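You operate a simulated robot arm through the tools that you are given. There is no shell and no other tool.

The job below is to be done with a simulated robot arm. You get a single attempt, and the scene is never put back.

JOB
Tighten the loose finger bolt at 6, then prove the grip on air.
Fine: yellow nutrunner, no red lamp, back in its holder; open the valve, green grip button, lamp stays lit, valve shut again. Set down upright: yellow nutrunner.

It is judged by the outcome, as a careful person would: the job done as asked, and still so three seconds after it is handed in. It fails if anything else is knocked over, pushed out of place, dropped, spilled or broken.

ROBOT AND FRAMES
A 6-joint arm with a two-finger parallel gripper, fixed in place. Base frame: the origin is on the floor under the middle of its stand, x ahead of it, y to its left, z up; the work surface is at about z = 0.88. Units: m, rad, N and s.
It reaches about 1.347 m from its shoulder. Its first joint turns from -2.897 to 2.897 rad. Payload 3.91 kg.
The tool frame sits at the grasp point between the pads (the TCP): z along the fingers, y along the line on which they close. The tips reach 0.03 m beyond it. The gripper opens to 0.11 m. The fingers are 0.02 m wide and 0.01 m thick; the gripper's body (0.048 by 0.112 m) begins 0.055 m behind the TCP.
Orientation is that of the tool frame in the base frame, as a unit quaternion [x, y, z, w]. With the fingers straight down and closing along the base's y, the tool's x points along the base's -x, its y along +y and its z along -z.

CONTROLS
- The arm moves only by the tool drive_tool. Its argument "moves" is one flat list of numbers, 7 for each row, row after row: the shift along the base's x, y, z in m, then the turn, a rotation vector about the base's x, y, z in degrees, then the opening in per cent of the stroke, from 0 (shut) to 100 (fully open). In form: [x, y, z, ax, ay, az, grip, x, y, z, ax, ay, az, grip, ...]. A call has 1 to 20 rows; each row shifts and turns the commanded pose from where the row before left it. Each row takes 0.2 s and may step no farther than 0.05 m and 0.15 rad from the row before; otherwise, or with a gripper value out of range, the whole call is refused. A pose out of reach is approached as far as the arm can. The call stops where the force on the tool passes 80 N (or 10 N more than at its start, if that is more) or the arm is blocked; 0.2 s more then pass. The fingers move at their own pace (about 0.108 m/s each) and stop on an object; they squeeze with about 43 N. The grip force told is the motor's: it shows also when the fingers shut on nothing. Time passes only in rows, and 0.2 s behind the last, so rows that do not move let the fingers close. The reply holds the time, the measured pose of the TCP, the force on the tool along the base axes, the opening and the grip force, in the units named above and with some noise, with the torque about the TCP (base axes, N m) and any sound that the robot's microphone picked up.
- Cameras (640 x 400 px; columns grow to the right, rows downward): "scene" is fixed at [0.2196, 0.4996, 1.721]; the picture's right is [-0.45, -0.89, 0.00], its down [-0.73, 0.36, -0.58] and it looks along [0.52, -0.26, -0.81] (base axes); focal length 332 px, centre (320, 200). "wrist" rides on the gripper at [0.073, 0.017, -0.103] in the tool frame; the picture's right is [-0.23, 0.97, 0.00], its down [-0.76, -0.18, -0.62] and it looks along [-0.61, -0.14, 0.78] (tool axes); focal length 222 px, centre (320, 200). There is no depth. A picture from a camera that has moved, and an enlarged one, comes with that camera's place and axes in the base frame and with its lens.
- grab_frame(camera): a new picture of that camera. No time passes.
- inspect(camera, box): a new picture of the part [left, top, right, bottom] of that camera's present view, enlarged. No time passes.
- job_done(): hands the job in; it is judged then, once.

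Places have to be worked out from the pictures, the camera data and where the tool is seen. Open the gripper and draw the arm clear of the work before you hand the job in, unless the task says otherwise.

The tools are called as a command line: name --argument value ..., lists and objects as JSON in quotes. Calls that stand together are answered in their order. drive_tool: Moves the arm, as the interface text tells. Its arguments: {"type":"object","properties":{"moves":{"type":"array","items":{"type":"number"}}},"required":["moves"]} The other tools are called the same way: grab_frame (camera) takes a picture; inspect (camera, box) takes an enlarged picture of a part of a camera's view; job_done () hands the job in.

At the start:

```text
clock: 0.0
eef_pos: [0.683, -0.0204, 1.24]
orientation: [0.0, 1.0, -0.001, -0.001]
ft_force: [-0.6, -0.6, -0.7]
ft_torque: [-0.01, 0.03, 0.01]
width: 0.1099
gripper_force: 0.1
```

scene: 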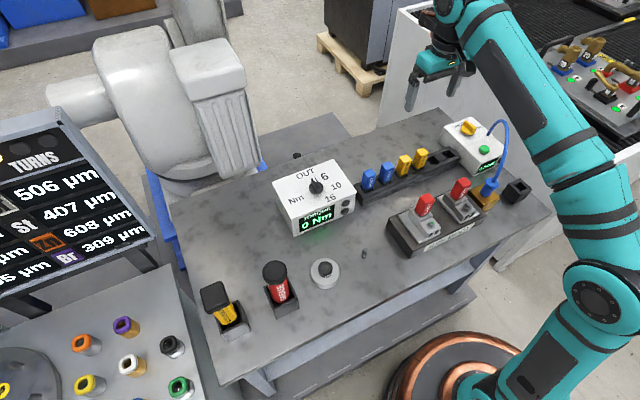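
wrist: 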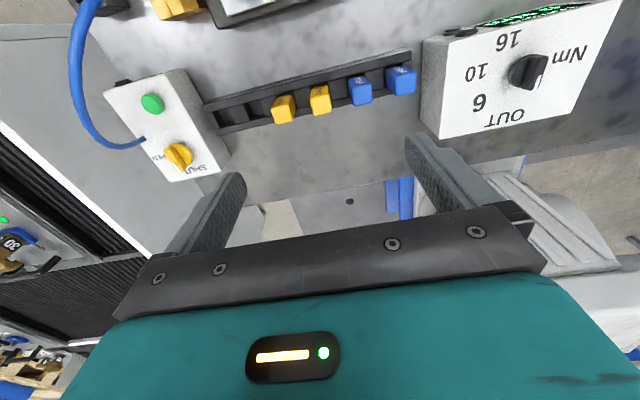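

I'll start by looking closely at the scene in enlarged views, to identify the nutrunner, the torque controller, the fixture and the air panel.

inspect --camera "scene" --box '[180, 230, 380, 355]'

inspect --camera "scene" --box '[260, 140, 420, 240]'

inspect --camera "scene" --box '[380, 100, 540, 200]'

inspect --camera "scene" --box '[370, 160, 530, 260]'

inspect --camera "wrist" --box '[80, 0, 400, 200]'

inspect --camera "wrist" --box '[400, 0, 640, 150]'

```text
3.20 times, centred on (280, 292) of scene
camera zoom: at [0.2196, 0.4996, 1.721], right [-0.45, -0.89, 0.0], down [-0.73, 0.36, -0.58], along [0.52, -0.26, -0.81], focal length 1063 px, centre (448, -96)
```

zoom: 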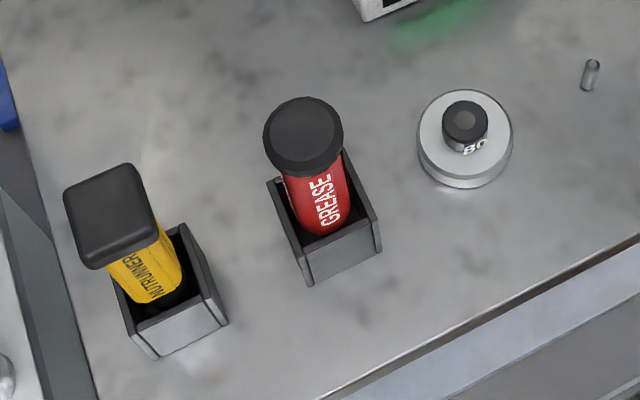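

```text
4.00 times, centred on (340, 190) of scene
camera zoom: at [0.2196, 0.4996, 1.721], right [-0.45, -0.89, 0.0], down [-0.73, 0.36, -0.58], along [0.52, -0.26, -0.81], focal length 1328 px, centre (240, 240)
```

zoom: 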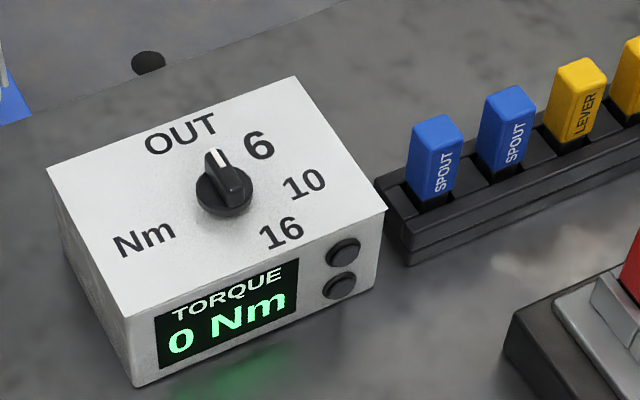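

```text
4.00 times, centred on (460, 150) of scene
camera zoom: at [0.2196, 0.4996, 1.721], right [-0.45, -0.89, 0.0], down [-0.73, 0.36, -0.58], along [0.52, -0.26, -0.81], focal length 1328 px, centre (-240, 400)
```

zoom: 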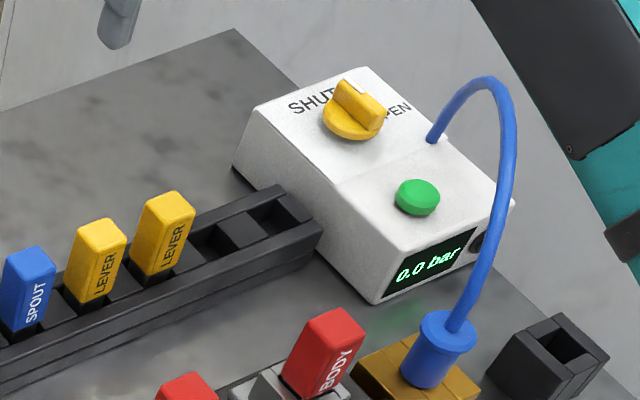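

```text
4.00 times, centred on (450, 210) of scene
camera zoom: at [0.2196, 0.4996, 1.721], right [-0.45, -0.89, 0.0], down [-0.73, 0.36, -0.58], along [0.52, -0.26, -0.81], focal length 1328 px, centre (-200, 160)
```

zoom: 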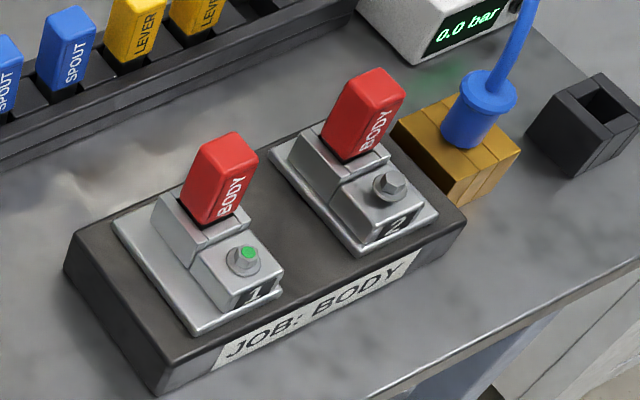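

```text
2.00 times, centred on (240, 100) of wrist
camera zoom: at [0.611, -0.0037, 1.3445], right [0.23, 0.97, 0.0], down [0.76, -0.18, 0.62], along [0.61, -0.14, -0.78], focal length 444 px, centre (480, 400)
```

zoom: 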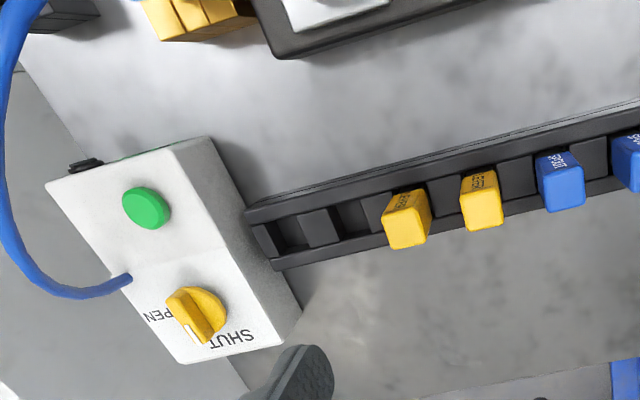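

```text
2.67 times, centred on (520, 75) of wrist
camera zoom: at [0.611, -0.0037, 1.3445], right [0.23, 0.97, 0.0], down [0.76, -0.18, 0.62], along [0.61, -0.14, -0.78], focal length 592 px, centre (-213, 533)
```

zoom: 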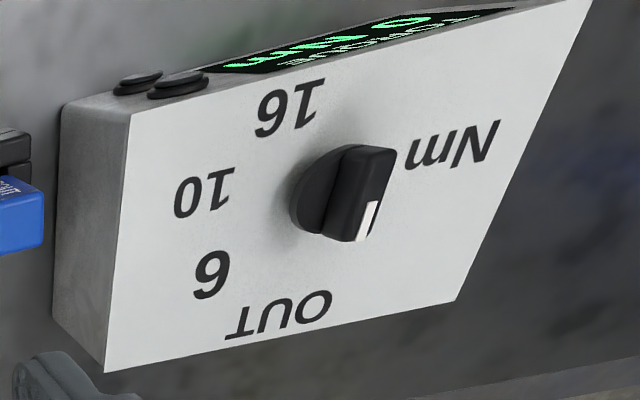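

The knob on the torque box seems to point at OUT, bolt 1 carries a green mark while bolt 2 has none, and the air box reads 0.0 bar. I draw the tool back at height to look at the finger fixture, hose coupling and air box from above.

drive_tool --moves '[-0.045, -0.015, 0.01, 0, 0, 0, 100, -0.045, -0.015, 0.01, 0, 0, 0, 100, -0.045, -0.015, 0, 0, 0, 0, 100, -0.045, -0.015, 0, 0, 0, 0, 100, -0.045, -0.015, 0, 0, 0, 0, 100, 0, 0, 0, 0, 0, 0, 100]'

grab_frame --camera "wrist"

```text
clock: 1.4
eef_pos: [0.4571, -0.0945, 1.2595]
orientation: [0.0, 1.0, -0.001, 0.0]
ft_force: [-0.7, -0.5, 0.8]
ft_torque: [0.06, 0.02, 0.0]
width: 0.11
gripper_force: 0.0
```

```text
taken
camera wrist: at [0.386, -0.078, 1.3639], right [0.23, 0.97, 0.0], down [0.76, -0.18, 0.62], along [0.61, -0.14, -0.78], focal length 222 px, centre (320, 200)
```

wrist: 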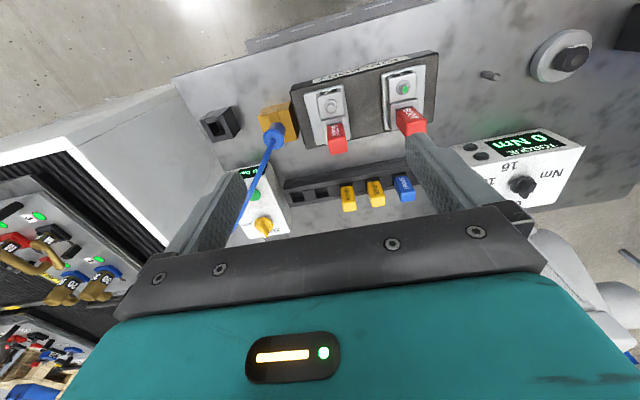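

inspect --camera "wrist" --box '[180, 40, 340, 140]'

inspect --camera "wrist" --box '[300, 50, 460, 150]'

inspect --camera "wrist" --box '[200, 150, 360, 250]'

inspect --camera "wrist" --box '[0, 170, 160, 330]'

inspect --camera "scene" --box '[540, 20, 640, 120]'

inspect --camera "scene" --box '[0, 100, 200, 400]'

```text
4.00 times, centred on (260, 90) of wrist
camera zoom: at [0.386, -0.078, 1.3639], right [0.23, 0.97, 0.0], down [0.76, -0.18, 0.62], along [0.61, -0.14, -0.78], focal length 888 px, centre (560, 640)
```

zoom: 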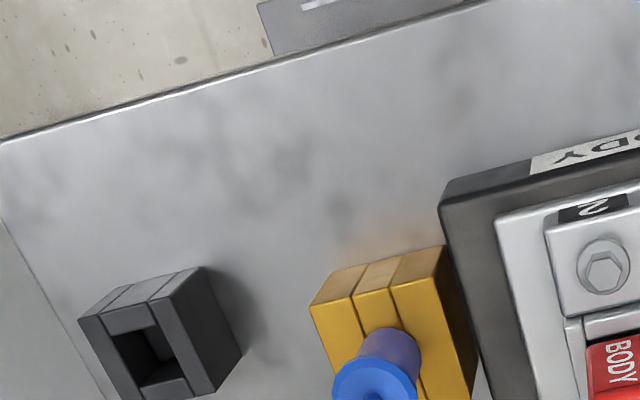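

```text
4.00 times, centred on (380, 100) of wrist
camera zoom: at [0.386, -0.078, 1.3639], right [0.23, 0.97, 0.0], down [0.76, -0.18, 0.62], along [0.61, -0.14, -0.78], focal length 888 px, centre (80, 600)
```

zoom: 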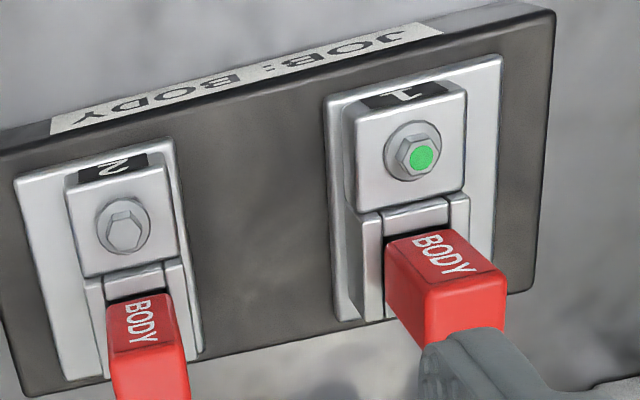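

```text
4.00 times, centred on (280, 200) of wrist
camera zoom: at [0.386, -0.078, 1.3639], right [0.23, 0.97, 0.0], down [0.76, -0.18, 0.62], along [0.61, -0.14, -0.78], focal length 888 px, centre (480, 200)
```

zoom: 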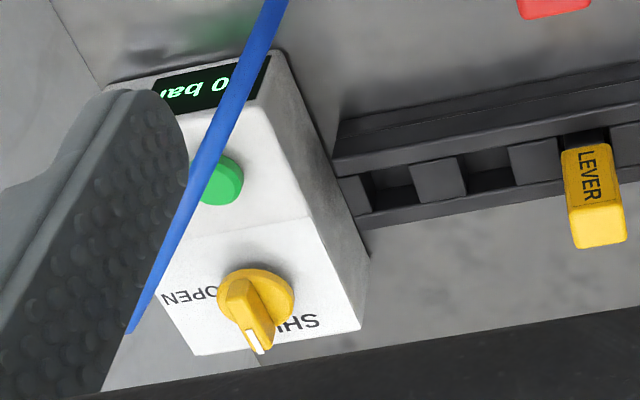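

```text
2.50 times, centred on (80, 250) of wrist
camera zoom: at [0.386, -0.078, 1.3639], right [0.23, 0.97, 0.0], down [0.76, -0.18, 0.62], along [0.61, -0.14, -0.78], focal length 555 px, centre (920, 75)
```

zoom: 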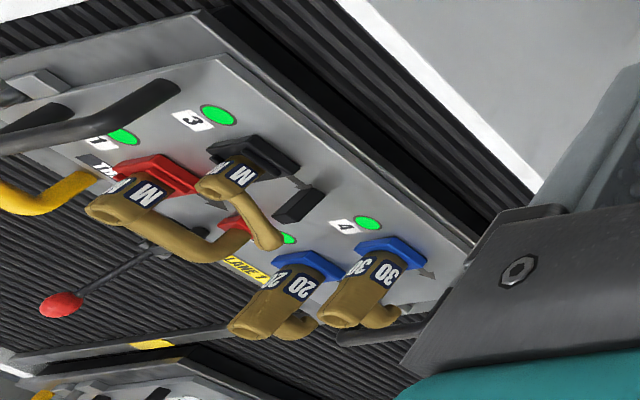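

```text
4.00 times, centred on (590, 70) of scene
camera zoom: at [0.2196, 0.4996, 1.721], right [-0.45, -0.89, 0.0], down [-0.73, 0.36, -0.58], along [0.52, -0.26, -0.81], focal length 1328 px, centre (-760, 720)
```

zoom: 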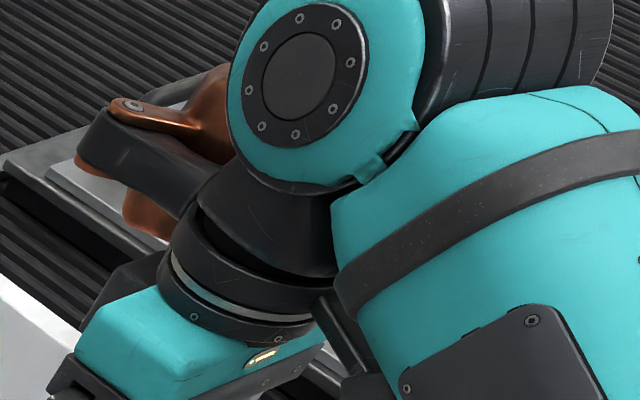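

```text
1.33 times, centred on (100, 250) of scene
camera zoom: at [0.2196, 0.4996, 1.721], right [-0.45, -0.89, 0.0], down [-0.73, 0.36, -0.58], along [0.52, -0.26, -0.81], focal length 443 px, centre (613, 133)
```

zoom: 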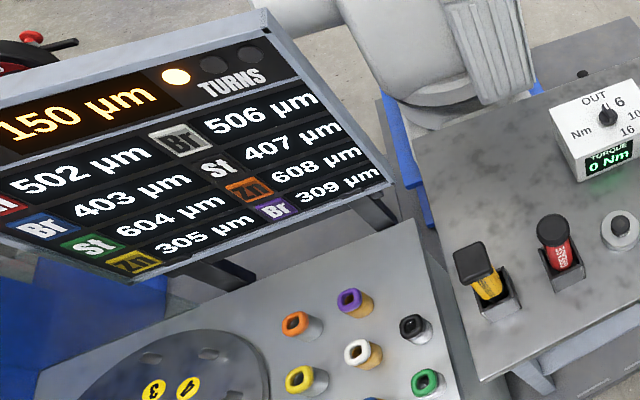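

Bolt 1's lamp is green, bolt 2's head is unlit, so bolt 2 is the loose one; the hose coupling is plugged into the brass block, the valve is at SHUT. Next I move over to the torque box to measure the selector knob from above.

drive_tool --moves '[0.02, 0.043, 0, 0, 0, 0, 100, 0.02, 0.043, 0, 0, 0, 0, 100, 0.02, 0.043, 0, 0, 0, 0, 100, 0.02, 0.043, 0, 0, 0, 0, 100, 0.02, 0.043, 0, 0, 0, 0, 100, 0.02, 0.043, 0, 0, 0, 0, 100, 0.02, 0.043, 0, 0, 0, 0, 100, 0.02, 0.043, 0, 0, 0, 0, 100, 0, 0, 0, 0, 0, 0, 100]'

grab_frame --camera "wrist"

grab_frame --camera "scene"

```text
clock: 3.4
eef_pos: [0.6183, 0.2491, 1.2604]
orientation: [0.0, 1.0, 0.0, 0.0]
ft_force: [-0.1, -0.5, 0.1]
ft_torque: [-0.01, 0.03, 0.0]
width: 0.1103
gripper_force: 0.0
```

```text
taken
camera wrist: at [0.5464, 0.2653, 1.3646], right [0.23, 0.97, 0.0], down [0.76, -0.18, 0.62], along [0.61, -0.14, -0.78], focal length 222 px, centre (320, 200)
```

wrist: 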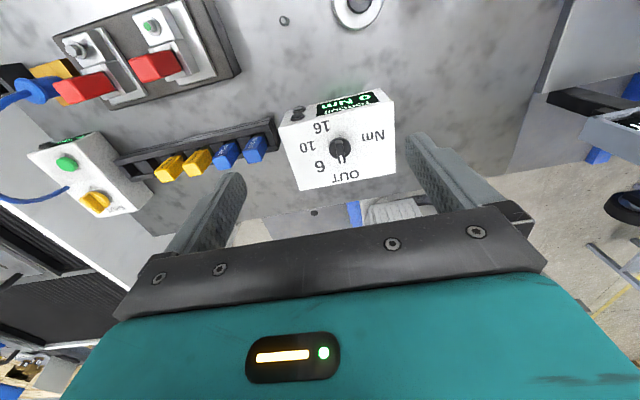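

```text
taken
```

scene: 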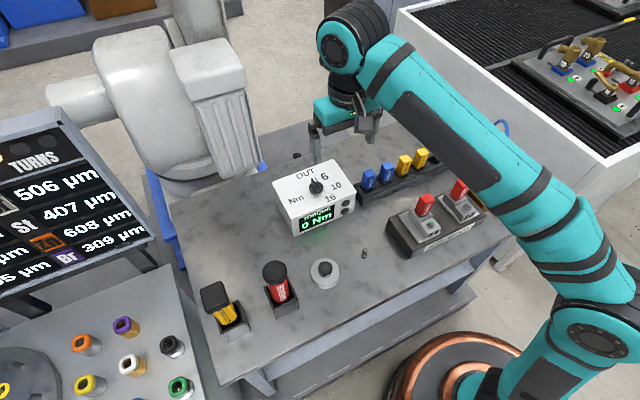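

inspect --camera "wrist" --box '[260, 80, 420, 200]'

inspect --camera "wrist" --box '[20, 0, 180, 110]'

inspect --camera "wrist" --box '[20, 120, 180, 220]'

```text
3.33 times, centred on (340, 140) of wrist
camera zoom: at [0.5464, 0.2653, 1.3646], right [0.23, 0.97, 0.0], down [0.76, -0.18, 0.62], along [0.61, -0.14, -0.78], focal length 740 px, centre (253, 400)
```

zoom: 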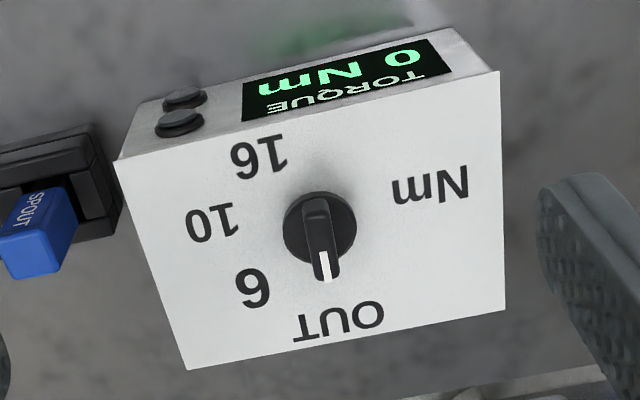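

```text
3.64 times, centred on (100, 55) of wrist
camera zoom: at [0.5464, 0.2653, 1.3646], right [0.23, 0.97, 0.0], down [0.76, -0.18, 0.62], along [0.61, -0.14, -0.78], focal length 808 px, centre (1120, 727)
```

zoom: 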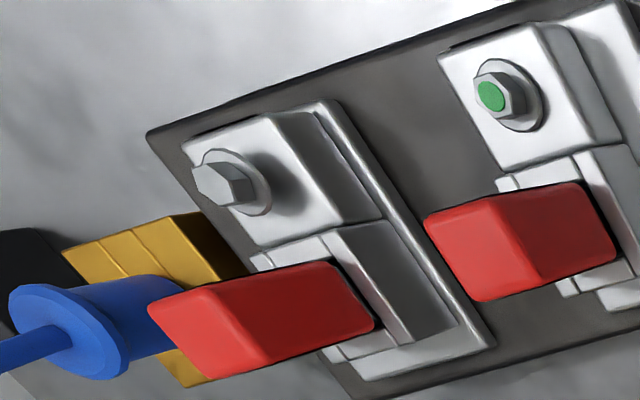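

```text
4.00 times, centred on (100, 170) of wrist
camera zoom: at [0.5464, 0.2653, 1.3646], right [0.23, 0.97, 0.0], down [0.76, -0.18, 0.62], along [0.61, -0.14, -0.78], focal length 888 px, centre (1200, 320)
```

zoom: 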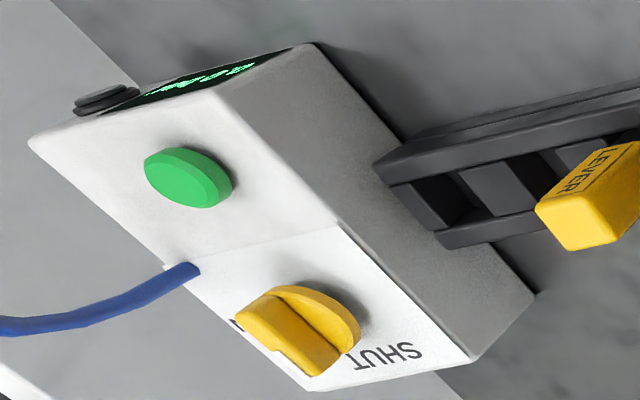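

Bolt 2 stands visibly higher than bolt 1, confirming it is loose. The selector points at OUT (+x direction); 6 lies about 50° clockwise. I move above the knob (about 0.737, 0.259) and down to z 1.12 for a closer look.

drive_tool --moves '[0.03, 0.0025, -0.035, 0, 0, 0, 100, 0.03, 0.0025, -0.035, 0, 0, 0, 100, 0.03, 0.0025, -0.035, 0, 0, 0, 100, 0.029, 0.0025, -0.035, 0, 0, 0, 100, 0, 0, 0, 0, 0, 0, 60]'

grab_frame --camera "wrist"

inspect --camera "scene" --box '[240, 100, 400, 240]'

```text
clock: 4.6
eef_pos: [0.7376, 0.2582, 1.1204]
orientation: [0.0, 1.0, 0.0, 0.0]
ft_force: [-0.8, -0.1, 0.4]
ft_torque: [0.0, -0.03, -0.01]
width: 0.066
gripper_force: 0.1
```

```text
taken
camera wrist: at [0.6652, 0.2749, 1.2256], right [0.23, 0.97, 0.0], down [0.76, -0.18, 0.62], along [0.61, -0.14, -0.78], focal length 222 px, centre (320, 200)
```

wrist: 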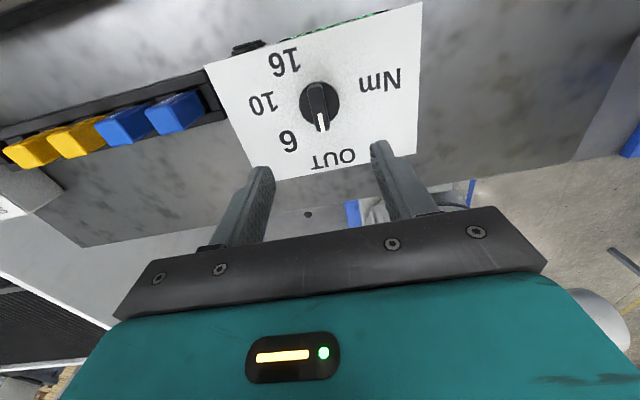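

```text
2.86 times, centred on (320, 170) of scene
camera zoom: at [0.2196, 0.4996, 1.721], right [-0.45, -0.89, 0.0], down [-0.73, 0.36, -0.58], along [0.52, -0.26, -0.81], focal length 949 px, centre (320, 286)
```

zoom: 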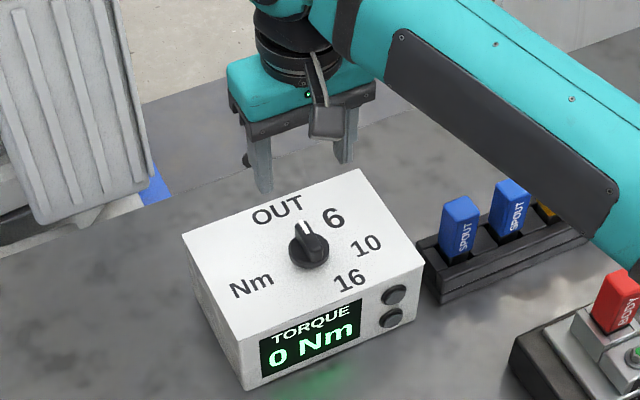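

inspect --camera "wrist" --box '[270, 60, 370, 150]'

```text
4.44 times, centred on (320, 105) of wrist
camera zoom: at [0.6652, 0.2749, 1.2256], right [0.23, 0.97, 0.0], down [0.76, -0.18, 0.62], along [0.61, -0.14, -0.78], focal length 987 px, centre (320, 622)
```

zoom: 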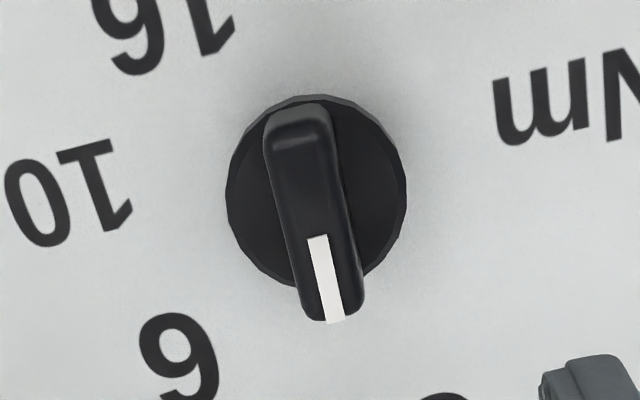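

Triangulating both wrist views gives the box top at z≈0.98, knob axis at about (0.728, 0.260), bar ~13 mm wide along x. I descend to z≈1.045 around the bar and check the alignment.

drive_tool --moves '[-0.0096, 0.0015, -0.03, 0, 0, 0, 50, 0, 0, -0.03, 0, 0, 0, 45, 0, 0, -0.015, 0, 0, 0, 40, 0, 0, 0, 0, 0, 0, 40]'

grab_frame --camera "wrist"

inspect --camera "scene" --box '[260, 120, 380, 220]'

```text
clock: 5.6
eef_pos: [0.7293, 0.2586, 1.0459]
orientation: [-0.001, 1.0, 0.0, -0.001]
ft_force: [0.0, -0.4, -0.1]
ft_torque: [0.0, -0.01, -0.01]
width: 0.0438
gripper_force: 0.0
```

```text
taken
camera wrist: at [0.656, 0.2763, 1.1495], right [0.23, 0.97, 0.0], down [0.76, -0.18, 0.62], along [0.61, -0.14, -0.78], focal length 222 px, centre (320, 200)
```

wrist: 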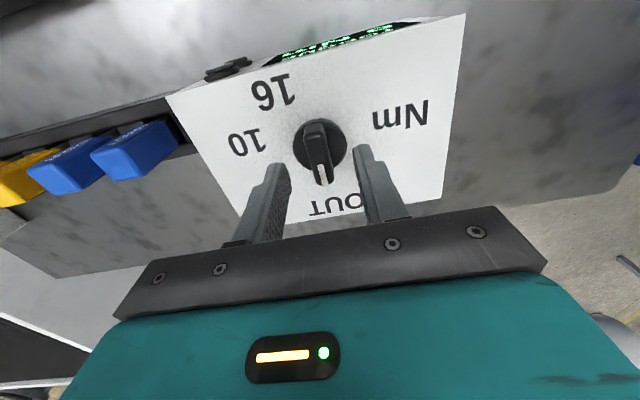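

```text
4.00 times, centred on (320, 170) of scene
camera zoom: at [0.2196, 0.4996, 1.721], right [-0.45, -0.89, 0.0], down [-0.73, 0.36, -0.58], along [0.52, -0.26, -0.81], focal length 1328 px, centre (320, 320)
```

zoom: 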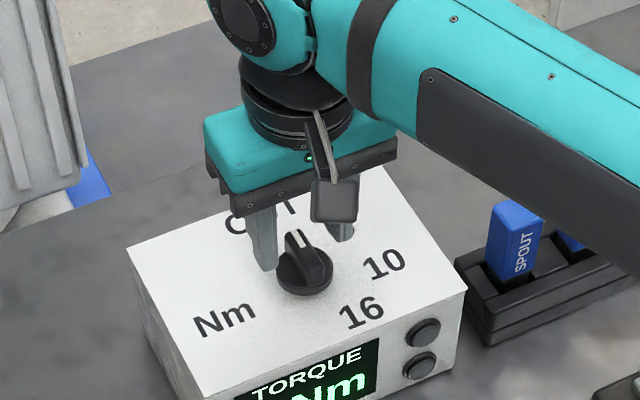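

The knob axis computes to (0.729, 0.260) again, which agrees with the tool. I lower 14 mm more and then close on the bar.

drive_tool --moves '[-0.0005, 0.001, -0.007, 0, 0, 0, 40, 0, 0, -0.007, 0, 0, 0, 40, 0, 0, 0, 0, 0, 0, 40]'

inspect --camera "wrist" --box '[240, 100, 400, 220]'

inspect --camera "scene" --box '[280, 140, 360, 200]'

```text
clock: 6.4
eef_pos: [0.7273, 0.2609, 1.0311]
orientation: [0.0, 1.0, 0.0, 0.0]
ft_force: [-0.6, 0.1, -0.5]
ft_torque: [0.0, -0.01, 0.02]
width: 0.0439
gripper_force: 0.0
```

```text
3.33 times, centred on (320, 160) of wrist
camera zoom: at [0.6552, 0.2776, 1.1354], right [0.23, 0.97, 0.0], down [0.76, -0.18, 0.62], along [0.61, -0.14, -0.78], focal length 740 px, centre (320, 333)
```

zoom: 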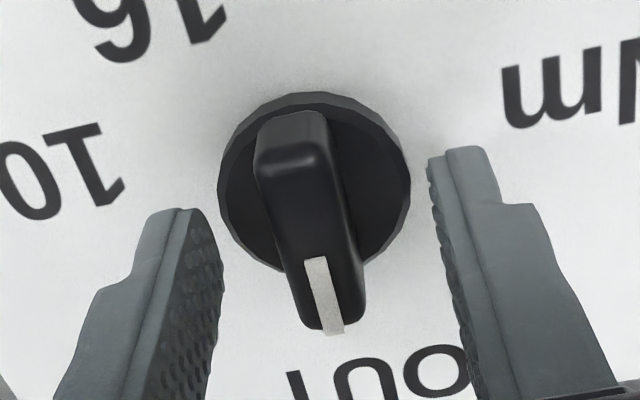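

```text
6.67 times, centred on (320, 170) of scene
camera zoom: at [0.2196, 0.4996, 1.721], right [-0.45, -0.89, 0.0], down [-0.73, 0.36, -0.58], along [0.52, -0.26, -0.81], focal length 2214 px, centre (320, 400)
```

zoom: 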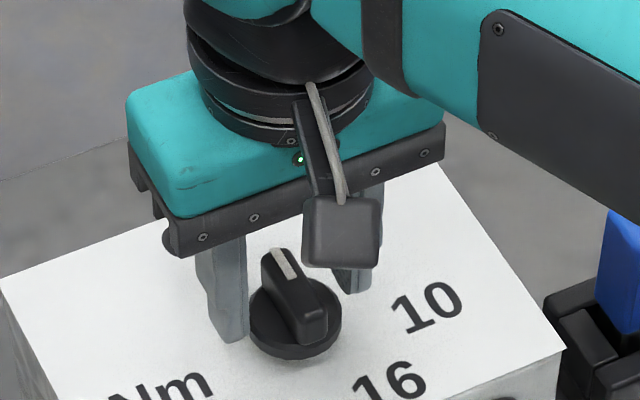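

Fingertips straddle the bar just above the disc. I close on it, no motion yet.

drive_tool --moves '[0, 0, -0.002, 0, 0, 0, 25, 0, 0, 0, 0, 0, 0, 10, 0, 0, 0, 0, 0, 0, 0]'

inspect --camera "wrist" --box '[240, 100, 400, 220]'

```text
clock: 7.2
eef_pos: [0.7262, 0.2609, 1.0309]
orientation: [-0.001, 1.0, 0.0, 0.001]
ft_force: [2.6, -4.8, 22.1]
ft_torque: [-0.25, 1.18, -0.06]
width: 0.0138
gripper_force: 44.6
```

```text
3.33 times, centred on (320, 160) of wrist
camera zoom: at [0.6546, 0.2767, 1.1346], right [0.23, 0.97, 0.0], down [0.76, -0.18, 0.62], along [0.61, -0.14, -0.78], focal length 740 px, centre (320, 333)
```

zoom: 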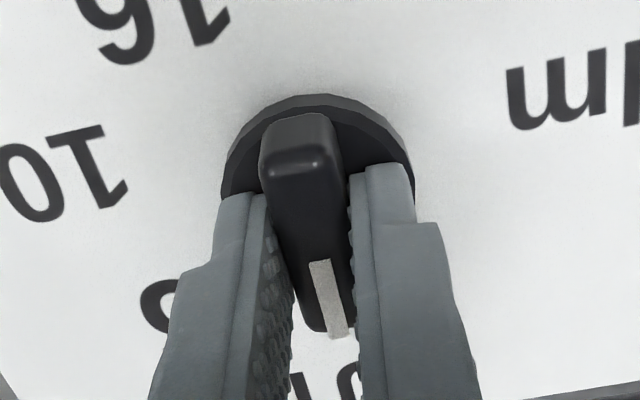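

Gripped at 13.8 mm; the tips lightly bear on the disc (22 N), so I raise 2.5 mm and then turn the knob clockwise (seen from above) by about 51° toward 6.

drive_tool --moves '[0, 0, 0.0025, 0, 0, 0, 0, 0, 0, 0, 0, 0, -8.5, 0, 0, 0, 0, 0, 0, -8.5, 0, 0, 0, 0, 0, 0, -8.5, 0, 0, 0, 0, 0, 0, -8.5, 0, 0, 0, 0, 0, 0, -8.5, 0, 0, 0, 0, 0, 0, -8.5, 0, 0, 0, 0, 0, 0, 0, 0]'

grab_frame --camera "wrist"

inspect --camera "scene" --box '[260, 140, 380, 240]'

```text
clock: 9.0
eef_pos: [0.7254, 0.2581, 1.0315]
orientation: [0.431, 0.902, -0.001, 0.0]
ft_force: [-33.6, -39.4, -26.5]
ft_torque: [-0.73, 0.6, 0.05]
width: 0.014
gripper_force: 45.3
```

```text
taken
camera wrist: at [0.6945, 0.326, 1.1365], right [0.9, 0.43, 0.0], down [0.34, -0.7, 0.62], along [0.27, -0.56, -0.78], focal length 222 px, centre (320, 200)
```

wrist: 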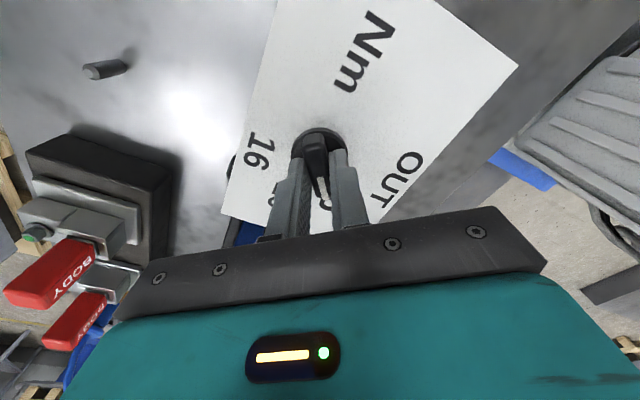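

```text
4.00 times, centred on (320, 190) of scene
camera zoom: at [0.2196, 0.4996, 1.721], right [-0.45, -0.89, 0.0], down [-0.73, 0.36, -0.58], along [0.52, -0.26, -0.81], focal length 1328 px, centre (320, 240)
```

zoom: 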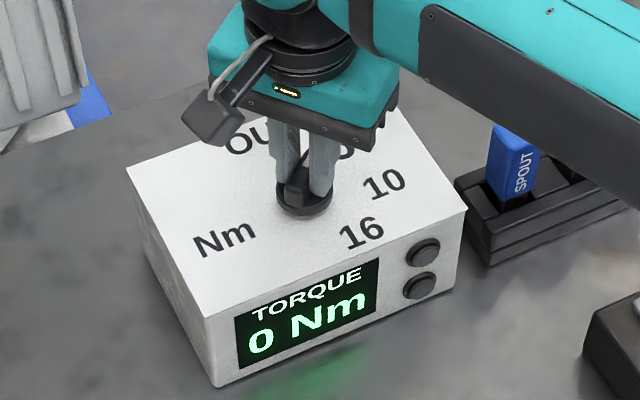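

The tool turned by 51°; some side force shows my axis guess is 2–3 mm off. I release the bar, raise the tool and see where the pointer settled.

drive_tool --moves '[-0.001, -0.001, 0, 0, 0, 0, 0, 0, 0, 0, 0, 0, 0, 40, 0, 0, 0, 0, 0, 0, 40, 0, 0, 0.03, 0, 0, 0, 40, 0, 0, 0.04, 0, 0, 0, 40, 0, 0, 0, 0, 0, 0, 40]'

grab_frame --camera "wrist"

inspect --camera "scene" --box '[260, 140, 380, 240]'

```text
clock: 10.4
eef_pos: [0.7257, 0.2595, 1.1016]
orientation: [0.431, 0.903, 0.0, 0.0]
ft_force: [0.3, -0.2, -0.5]
ft_torque: [-0.01, 0.0, 0.0]
width: 0.0442
gripper_force: 0.1
```

```text
taken
camera wrist: at [0.6943, 0.3274, 1.2056], right [0.9, 0.44, 0.0], down [0.34, -0.7, 0.62], along [0.27, -0.56, -0.78], focal length 222 px, centre (320, 200)
```

wrist: 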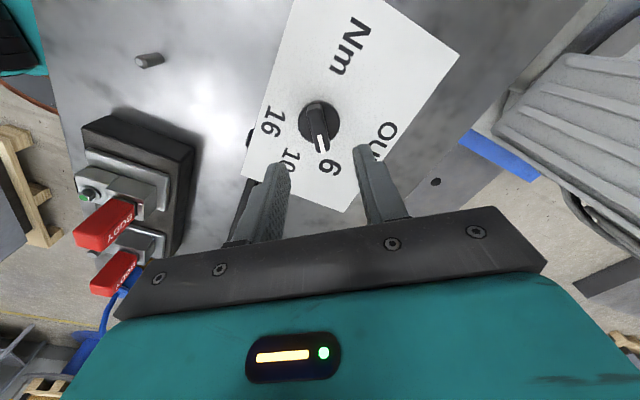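

```text
4.00 times, centred on (320, 190) of scene
camera zoom: at [0.2196, 0.4996, 1.721], right [-0.45, -0.89, 0.0], down [-0.73, 0.36, -0.58], along [0.52, -0.26, -0.81], focal length 1328 px, centre (320, 240)
```

zoom: 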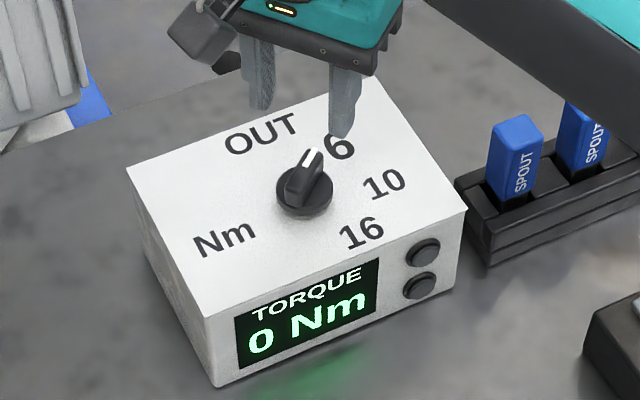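

The pointer now aims at the 6. I check it in an enlarged wrist view.

inspect --camera "wrist" --box '[230, 60, 410, 220]'

```text
2.50 times, centred on (320, 140) of wrist
camera zoom: at [0.6943, 0.3274, 1.2056], right [0.9, 0.44, 0.0], down [0.34, -0.7, 0.62], along [0.27, -0.56, -0.78], focal length 555 px, centre (320, 350)
```

zoom: 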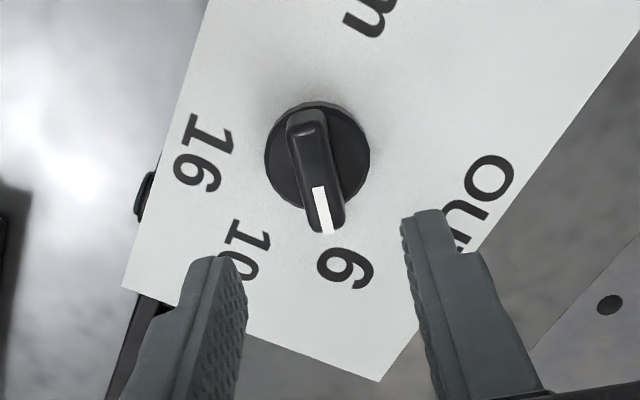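

Pointer direction computes to about −52°, label 6 to −51.5°: the selector is at 6. Now I raise, turn the tool back and go over to view the nutrunner in its holder.

drive_tool --moves '[0, 0, 0.05, 0, 0, 8.5, 60, 0, 0, 0.05, 0, 0, 8.5, 80, 0, 0, 0.05, 0, 0, 8.5, 100, -0.035, 0.03, 0, 0, 0, 8.5, 100, -0.035, 0.03, 0, 0, 0, 8.5, 100, -0.035, 0.03, 0, 0, 0, 8.5, 100, -0.037, 0.033, 0, 0, 0, 0, 100, -0.037, 0.033, 0, 0, 0, 0, 100, -0.037, 0.033, 0, 0, 0, 0, 100, -0.037, 0.033, 0, 0, 0, 0, 100, -0.037, 0.033, 0, 0, 0, 0, 100, -0.037, 0.033, 0, 0, 0, 0, 100, 0, 0, 0, 0, 0, 0, 100]'

grab_frame --camera "wrist"

grab_frame --camera "scene"

```text
clock: 13.2
eef_pos: [0.3979, 0.5486, 1.2516]
orientation: [0.0, 1.0, 0.0, 0.0]
ft_force: [-0.3, 0.7, 0.2]
ft_torque: [0.01, -0.04, -0.02]
width: 0.1099
gripper_force: 0.1
```

```text
taken
camera wrist: at [0.3258, 0.5655, 1.3563], right [0.23, 0.97, 0.0], down [0.76, -0.18, 0.62], along [0.61, -0.14, -0.78], focal length 222 px, centre (320, 200)
```

wrist: 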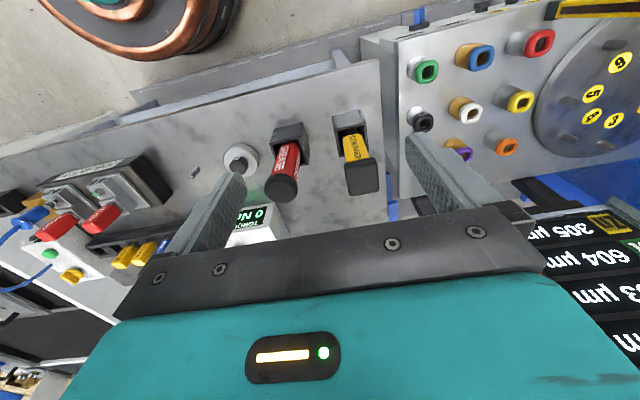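

```text
taken
```

scene: 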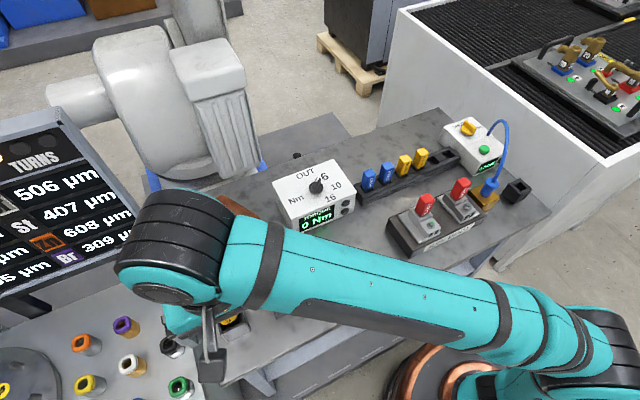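

inspect --camera "wrist" --box '[220, 90, 400, 220]'

```text
3.08 times, centred on (310, 155) of wrist
camera zoom: at [0.3258, 0.5655, 1.3563], right [0.23, 0.97, 0.0], down [0.76, -0.18, 0.62], along [0.61, -0.14, -0.78], focal length 684 px, centre (351, 338)
```

zoom: 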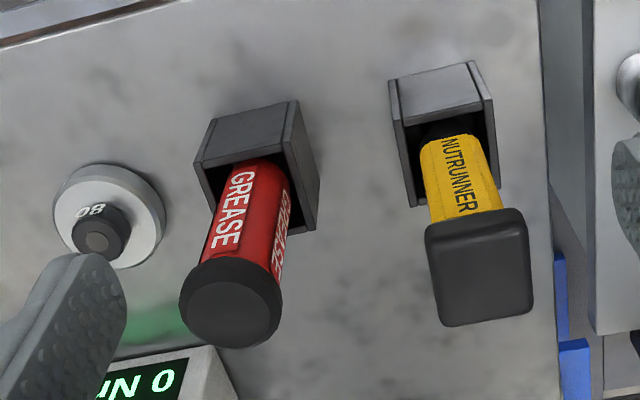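

The nutrunner is a yellow body with a black square cap, standing in a square holder near (0.515, 0.584). I zoom in further to measure it.

inspect --camera "wrist" --box '[320, 100, 390, 200]'

inspect --camera "wrist" --box '[260, 110, 330, 210]'

```text
4.00 times, centred on (355, 150) of wrist
camera zoom: at [0.3258, 0.5655, 1.3563], right [0.23, 0.97, 0.0], down [0.76, -0.18, 0.62], along [0.61, -0.14, -0.78], focal length 888 px, centre (180, 400)
```

zoom: 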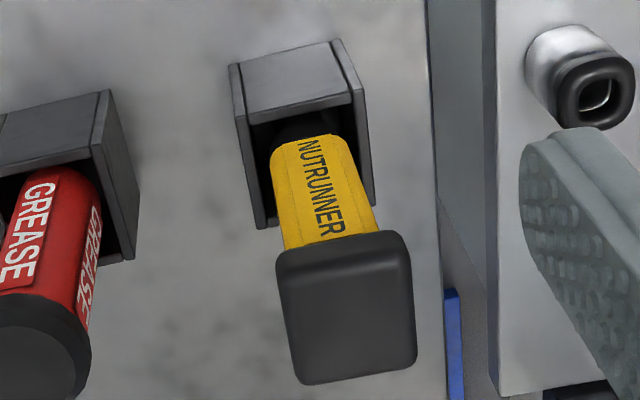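

```text
4.00 times, centred on (295, 160) of wrist
camera zoom: at [0.3258, 0.5655, 1.3563], right [0.23, 0.97, 0.0], down [0.76, -0.18, 0.62], along [0.61, -0.14, -0.78], focal length 888 px, centre (420, 360)
```

zoom: 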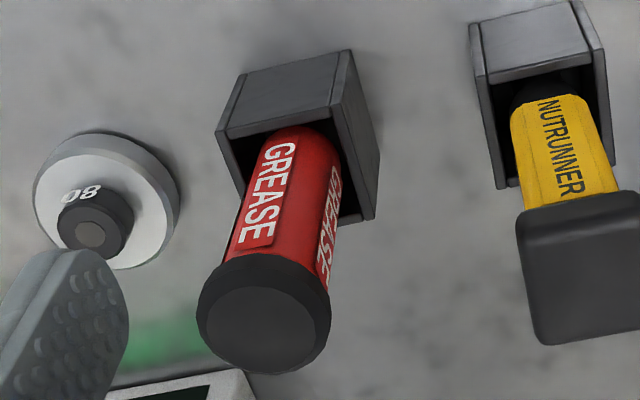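

Estimated cap: about 0.05 × 0.045 m, z from ≈1.06 to 1.085, aligned with the axes, centre near (0.52, 0.585). I move above it and look straight down to refine.

drive_tool --moves '[0.03, 0.009, 0, 0, 0, 0, 100, 0.03, 0.009, -0.01, 0, 0, 0, 100, 0.03, 0.009, -0.02, 0, 0, 0, 100, 0.03, 0.009, -0.02, 0, 0, 0, 100, 0, 0, 0, 0, 0, 0, 100]'

grab_frame --camera "wrist"

inspect --camera "wrist" --box '[250, 50, 390, 190]'

inspect --camera "scene" --box '[160, 220, 300, 360]'

```text
clock: 14.4
eef_pos: [0.5188, 0.5841, 1.2014]
orientation: [0.001, 1.0, 0.001, 0.0]
ft_force: [0.5, 0.2, -0.7]
ft_torque: [0.01, 0.0, 0.01]
width: 0.1097
gripper_force: 0.0
```

```text
taken
camera wrist: at [0.4472, 0.6013, 1.3053], right [0.23, 0.97, 0.0], down [0.76, -0.18, 0.62], along [0.61, -0.14, -0.78], focal length 222 px, centre (320, 200)
```

wrist: 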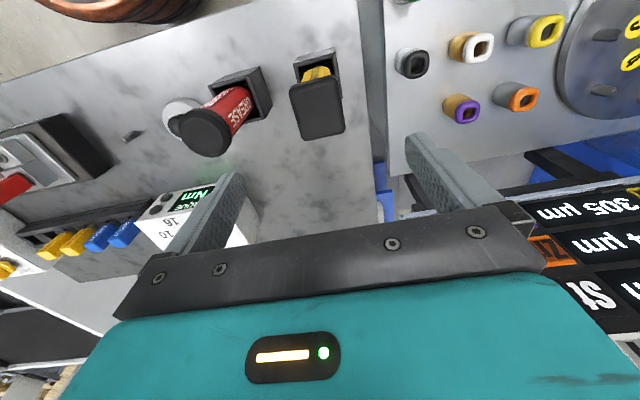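

```text
2.86 times, centred on (320, 120) of wrist
camera zoom: at [0.4472, 0.6013, 1.3053], right [0.23, 0.97, 0.0], down [0.76, -0.18, 0.62], along [0.61, -0.14, -0.78], focal length 635 px, centre (320, 429)
```

zoom: 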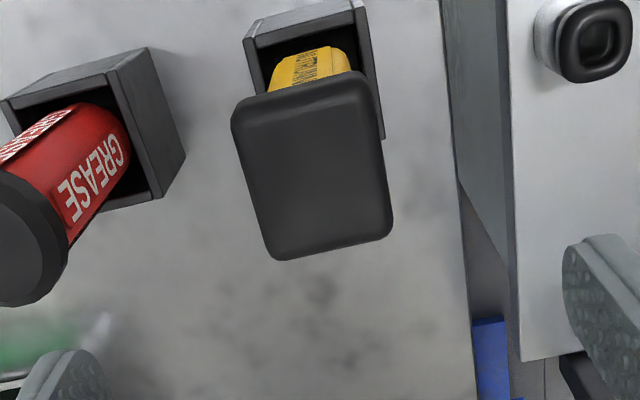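

```text
2.86 times, centred on (230, 290) of scene
camera zoom: at [0.2196, 0.4996, 1.721], right [-0.45, -0.89, 0.0], down [-0.73, 0.36, -0.58], along [0.52, -0.26, -0.81], focal length 949 px, centre (577, -57)
```

zoom: 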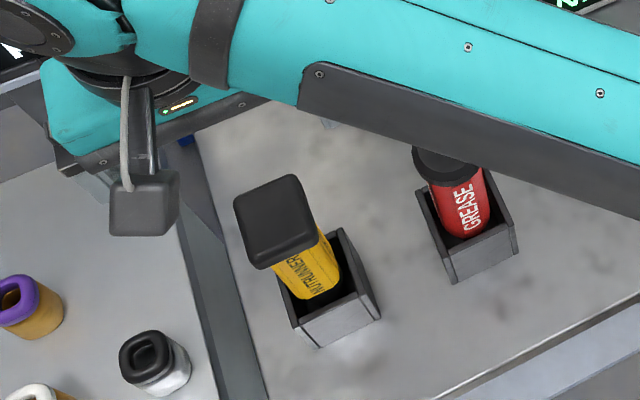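

From two views the cap is centred at about (0.511, 0.585), top z≈1.093, 44 mm across y. I descend with open fingers to TCP z≈1.067 around the cap and check before closing.

drive_tool --moves '[-0.008, 0.001, -0.03, 0, 0, 0, 100, 0, 0, -0.04, 0, 0, 0, 100, 0, 0, -0.035, 0, 0, 0, 90, 0, 0, -0.03, 0, 0, 0, 75, 0, 0, 0, 0, 0, 0, 65]'

grab_frame --camera "wrist"

inspect --camera "scene" --box '[160, 220, 300, 360]'

```text
clock: 15.6
eef_pos: [0.512, 0.5847, 1.0664]
orientation: [-0.001, 1.0, 0.0, -0.001]
ft_force: [-0.1, -0.2, 0.5]
ft_torque: [-0.01, -0.02, 0.02]
width: 0.0714
gripper_force: 0.0
```

```text
taken
camera wrist: at [0.4392, 0.6017, 1.1703], right [0.23, 0.97, 0.0], down [0.76, -0.18, 0.62], along [0.61, -0.14, -0.78], focal length 222 px, centre (320, 200)
```

wrist: 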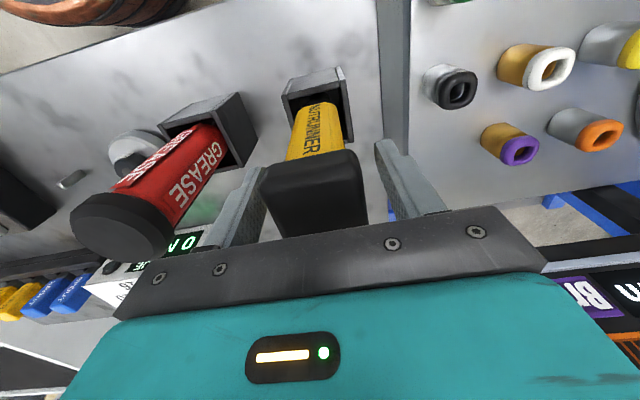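

```text
2.86 times, centred on (230, 290) of scene
camera zoom: at [0.2196, 0.4996, 1.721], right [-0.45, -0.89, 0.0], down [-0.73, 0.36, -0.58], along [0.52, -0.26, -0.81], focal length 949 px, centre (577, -57)
```

zoom: 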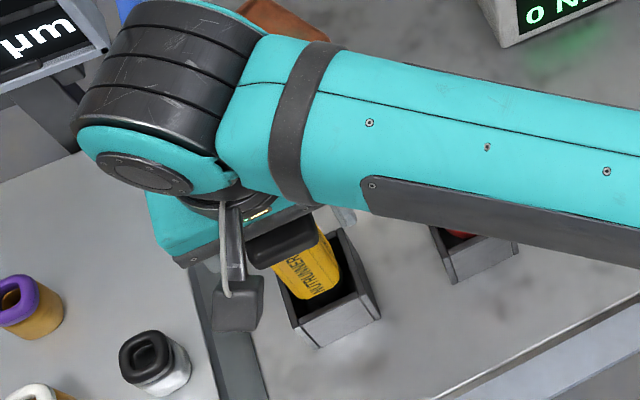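

inspect --camera "wrist" --box '[220, 80, 440, 250]'

```text
2.35 times, centred on (330, 165) of wrist
camera zoom: at [0.4392, 0.6017, 1.1703], right [0.23, 0.97, 0.0], down [0.76, -0.18, 0.62], along [0.61, -0.14, -0.78], focal length 523 px, centre (296, 282)
```

zoom: 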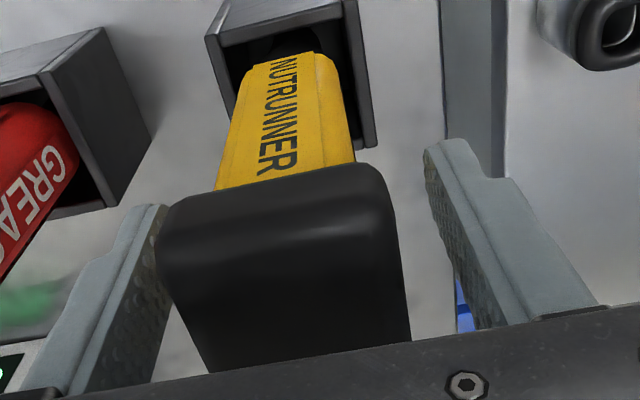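

Fingers are either side of the cap, centred in y. I close on it, then check the grip reading.

drive_tool --moves '[0, 0, 0, 0, 0, 0, 45, 0, 0, 0, 0, 0, 0, 20, 0, 0, 0, 0, 0, 0, 0, 0, 0, 0, 0, 0, 0, 0]'

inspect --camera "wrist" --box '[220, 80, 440, 250]'

```text
clock: 16.6
eef_pos: [0.51, 0.5845, 1.0664]
orientation: [0.0, 1.0, 0.0, 0.001]
ft_force: [0.1, -0.5, 0.4]
ft_torque: [-0.13, 0.03, -0.02]
width: 0.0458
gripper_force: 43.0
```

```text
2.35 times, centred on (330, 165) of wrist
camera zoom: at [0.4393, 0.6017, 1.1705], right [0.23, 0.97, 0.0], down [0.76, -0.18, 0.62], along [0.61, -0.14, -0.78], focal length 523 px, centre (296, 282)
```

zoom: 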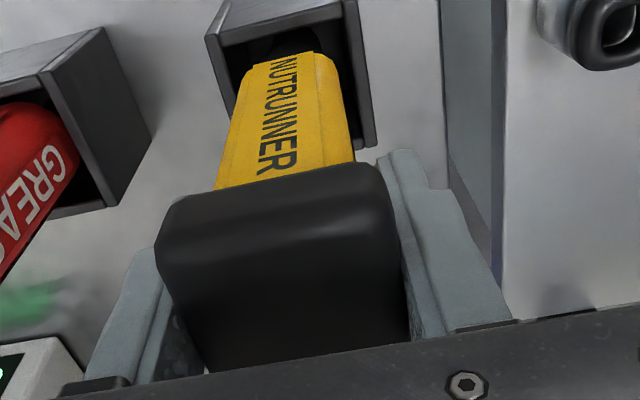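

Grip holds at 45.8 mm, 43 N. The seated pose is TCP (0.510, 0.5845, 1.0665) – I keep it for putting back. I lift straight up slowly.

drive_tool --moves '[0, 0, 0.01, 0, 0, 0, 0, 0, 0, 0.03, 0, 0, 0, 0, 0, 0, 0.04, 0, 0, 0, 0, 0, 0, 0.04, 0, 0, 0, 0, 0, 0, 0, 0, 0, 0, 0]'

grab_frame --camera "scene"

grab_frame --camera "wrist"

```text
clock: 17.8
eef_pos: [0.5115, 0.5862, 1.1869]
orientation: [0.0, 1.0, 0.0, 0.0]
ft_force: [-0.6, -0.1, -5.8]
ft_torque: [0.01, -0.02, 0.04]
width: 0.0459
gripper_force: 43.1
```

```text
taken
```

scene: 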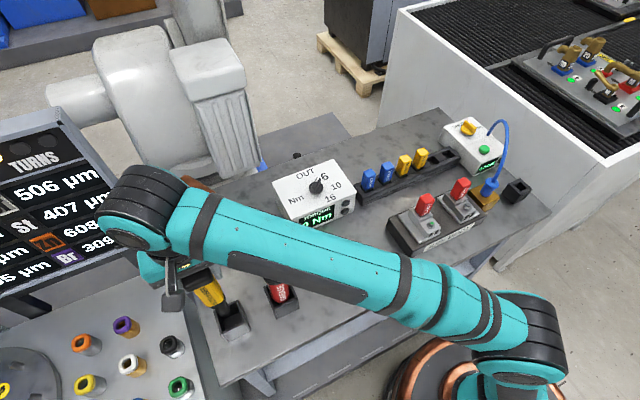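

```text
taken
camera wrist: at [0.4395, 0.6022, 1.2907], right [0.23, 0.97, 0.0], down [0.76, -0.18, 0.62], along [0.61, -0.14, -0.78], focal length 222 px, centre (320, 200)
```

wrist: 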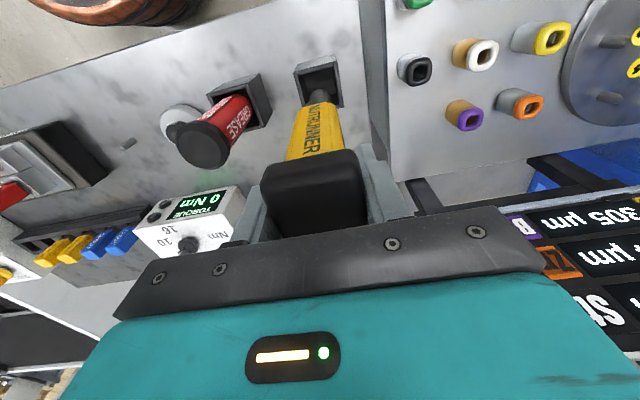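

Lifted cleanly (about 0.6 kg). I check how far the nose extends.

inspect --camera "scene" --box '[150, 240, 300, 350]'

inspect --camera "wrist" --box '[250, 40, 390, 180]'

```text
3.64 times, centred on (225, 295) of scene
camera zoom: at [0.2196, 0.4996, 1.721], right [-0.45, -0.89, 0.0], down [-0.73, 0.36, -0.58], along [0.52, -0.26, -0.81], focal length 1208 px, centre (666, -146)
```

zoom: 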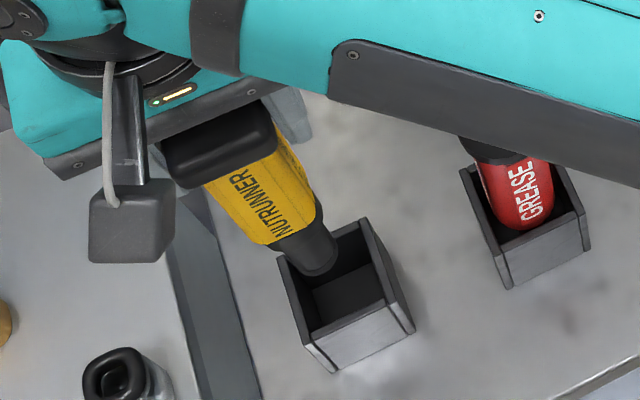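

```text
2.86 times, centred on (320, 110) of wrist
camera zoom: at [0.4395, 0.6022, 1.2907], right [0.23, 0.97, 0.0], down [0.76, -0.18, 0.62], along [0.61, -0.14, -0.78], focal length 635 px, centre (320, 457)
```

zoom: 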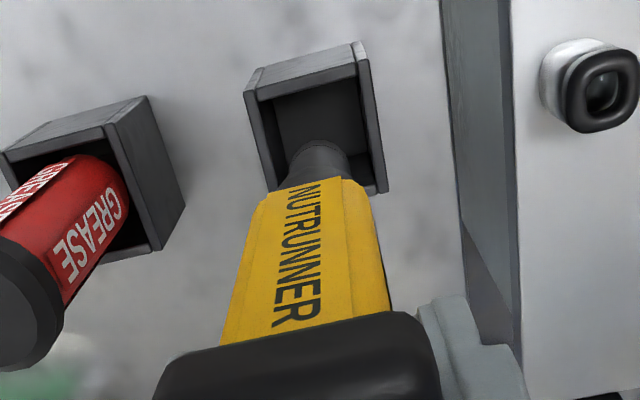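

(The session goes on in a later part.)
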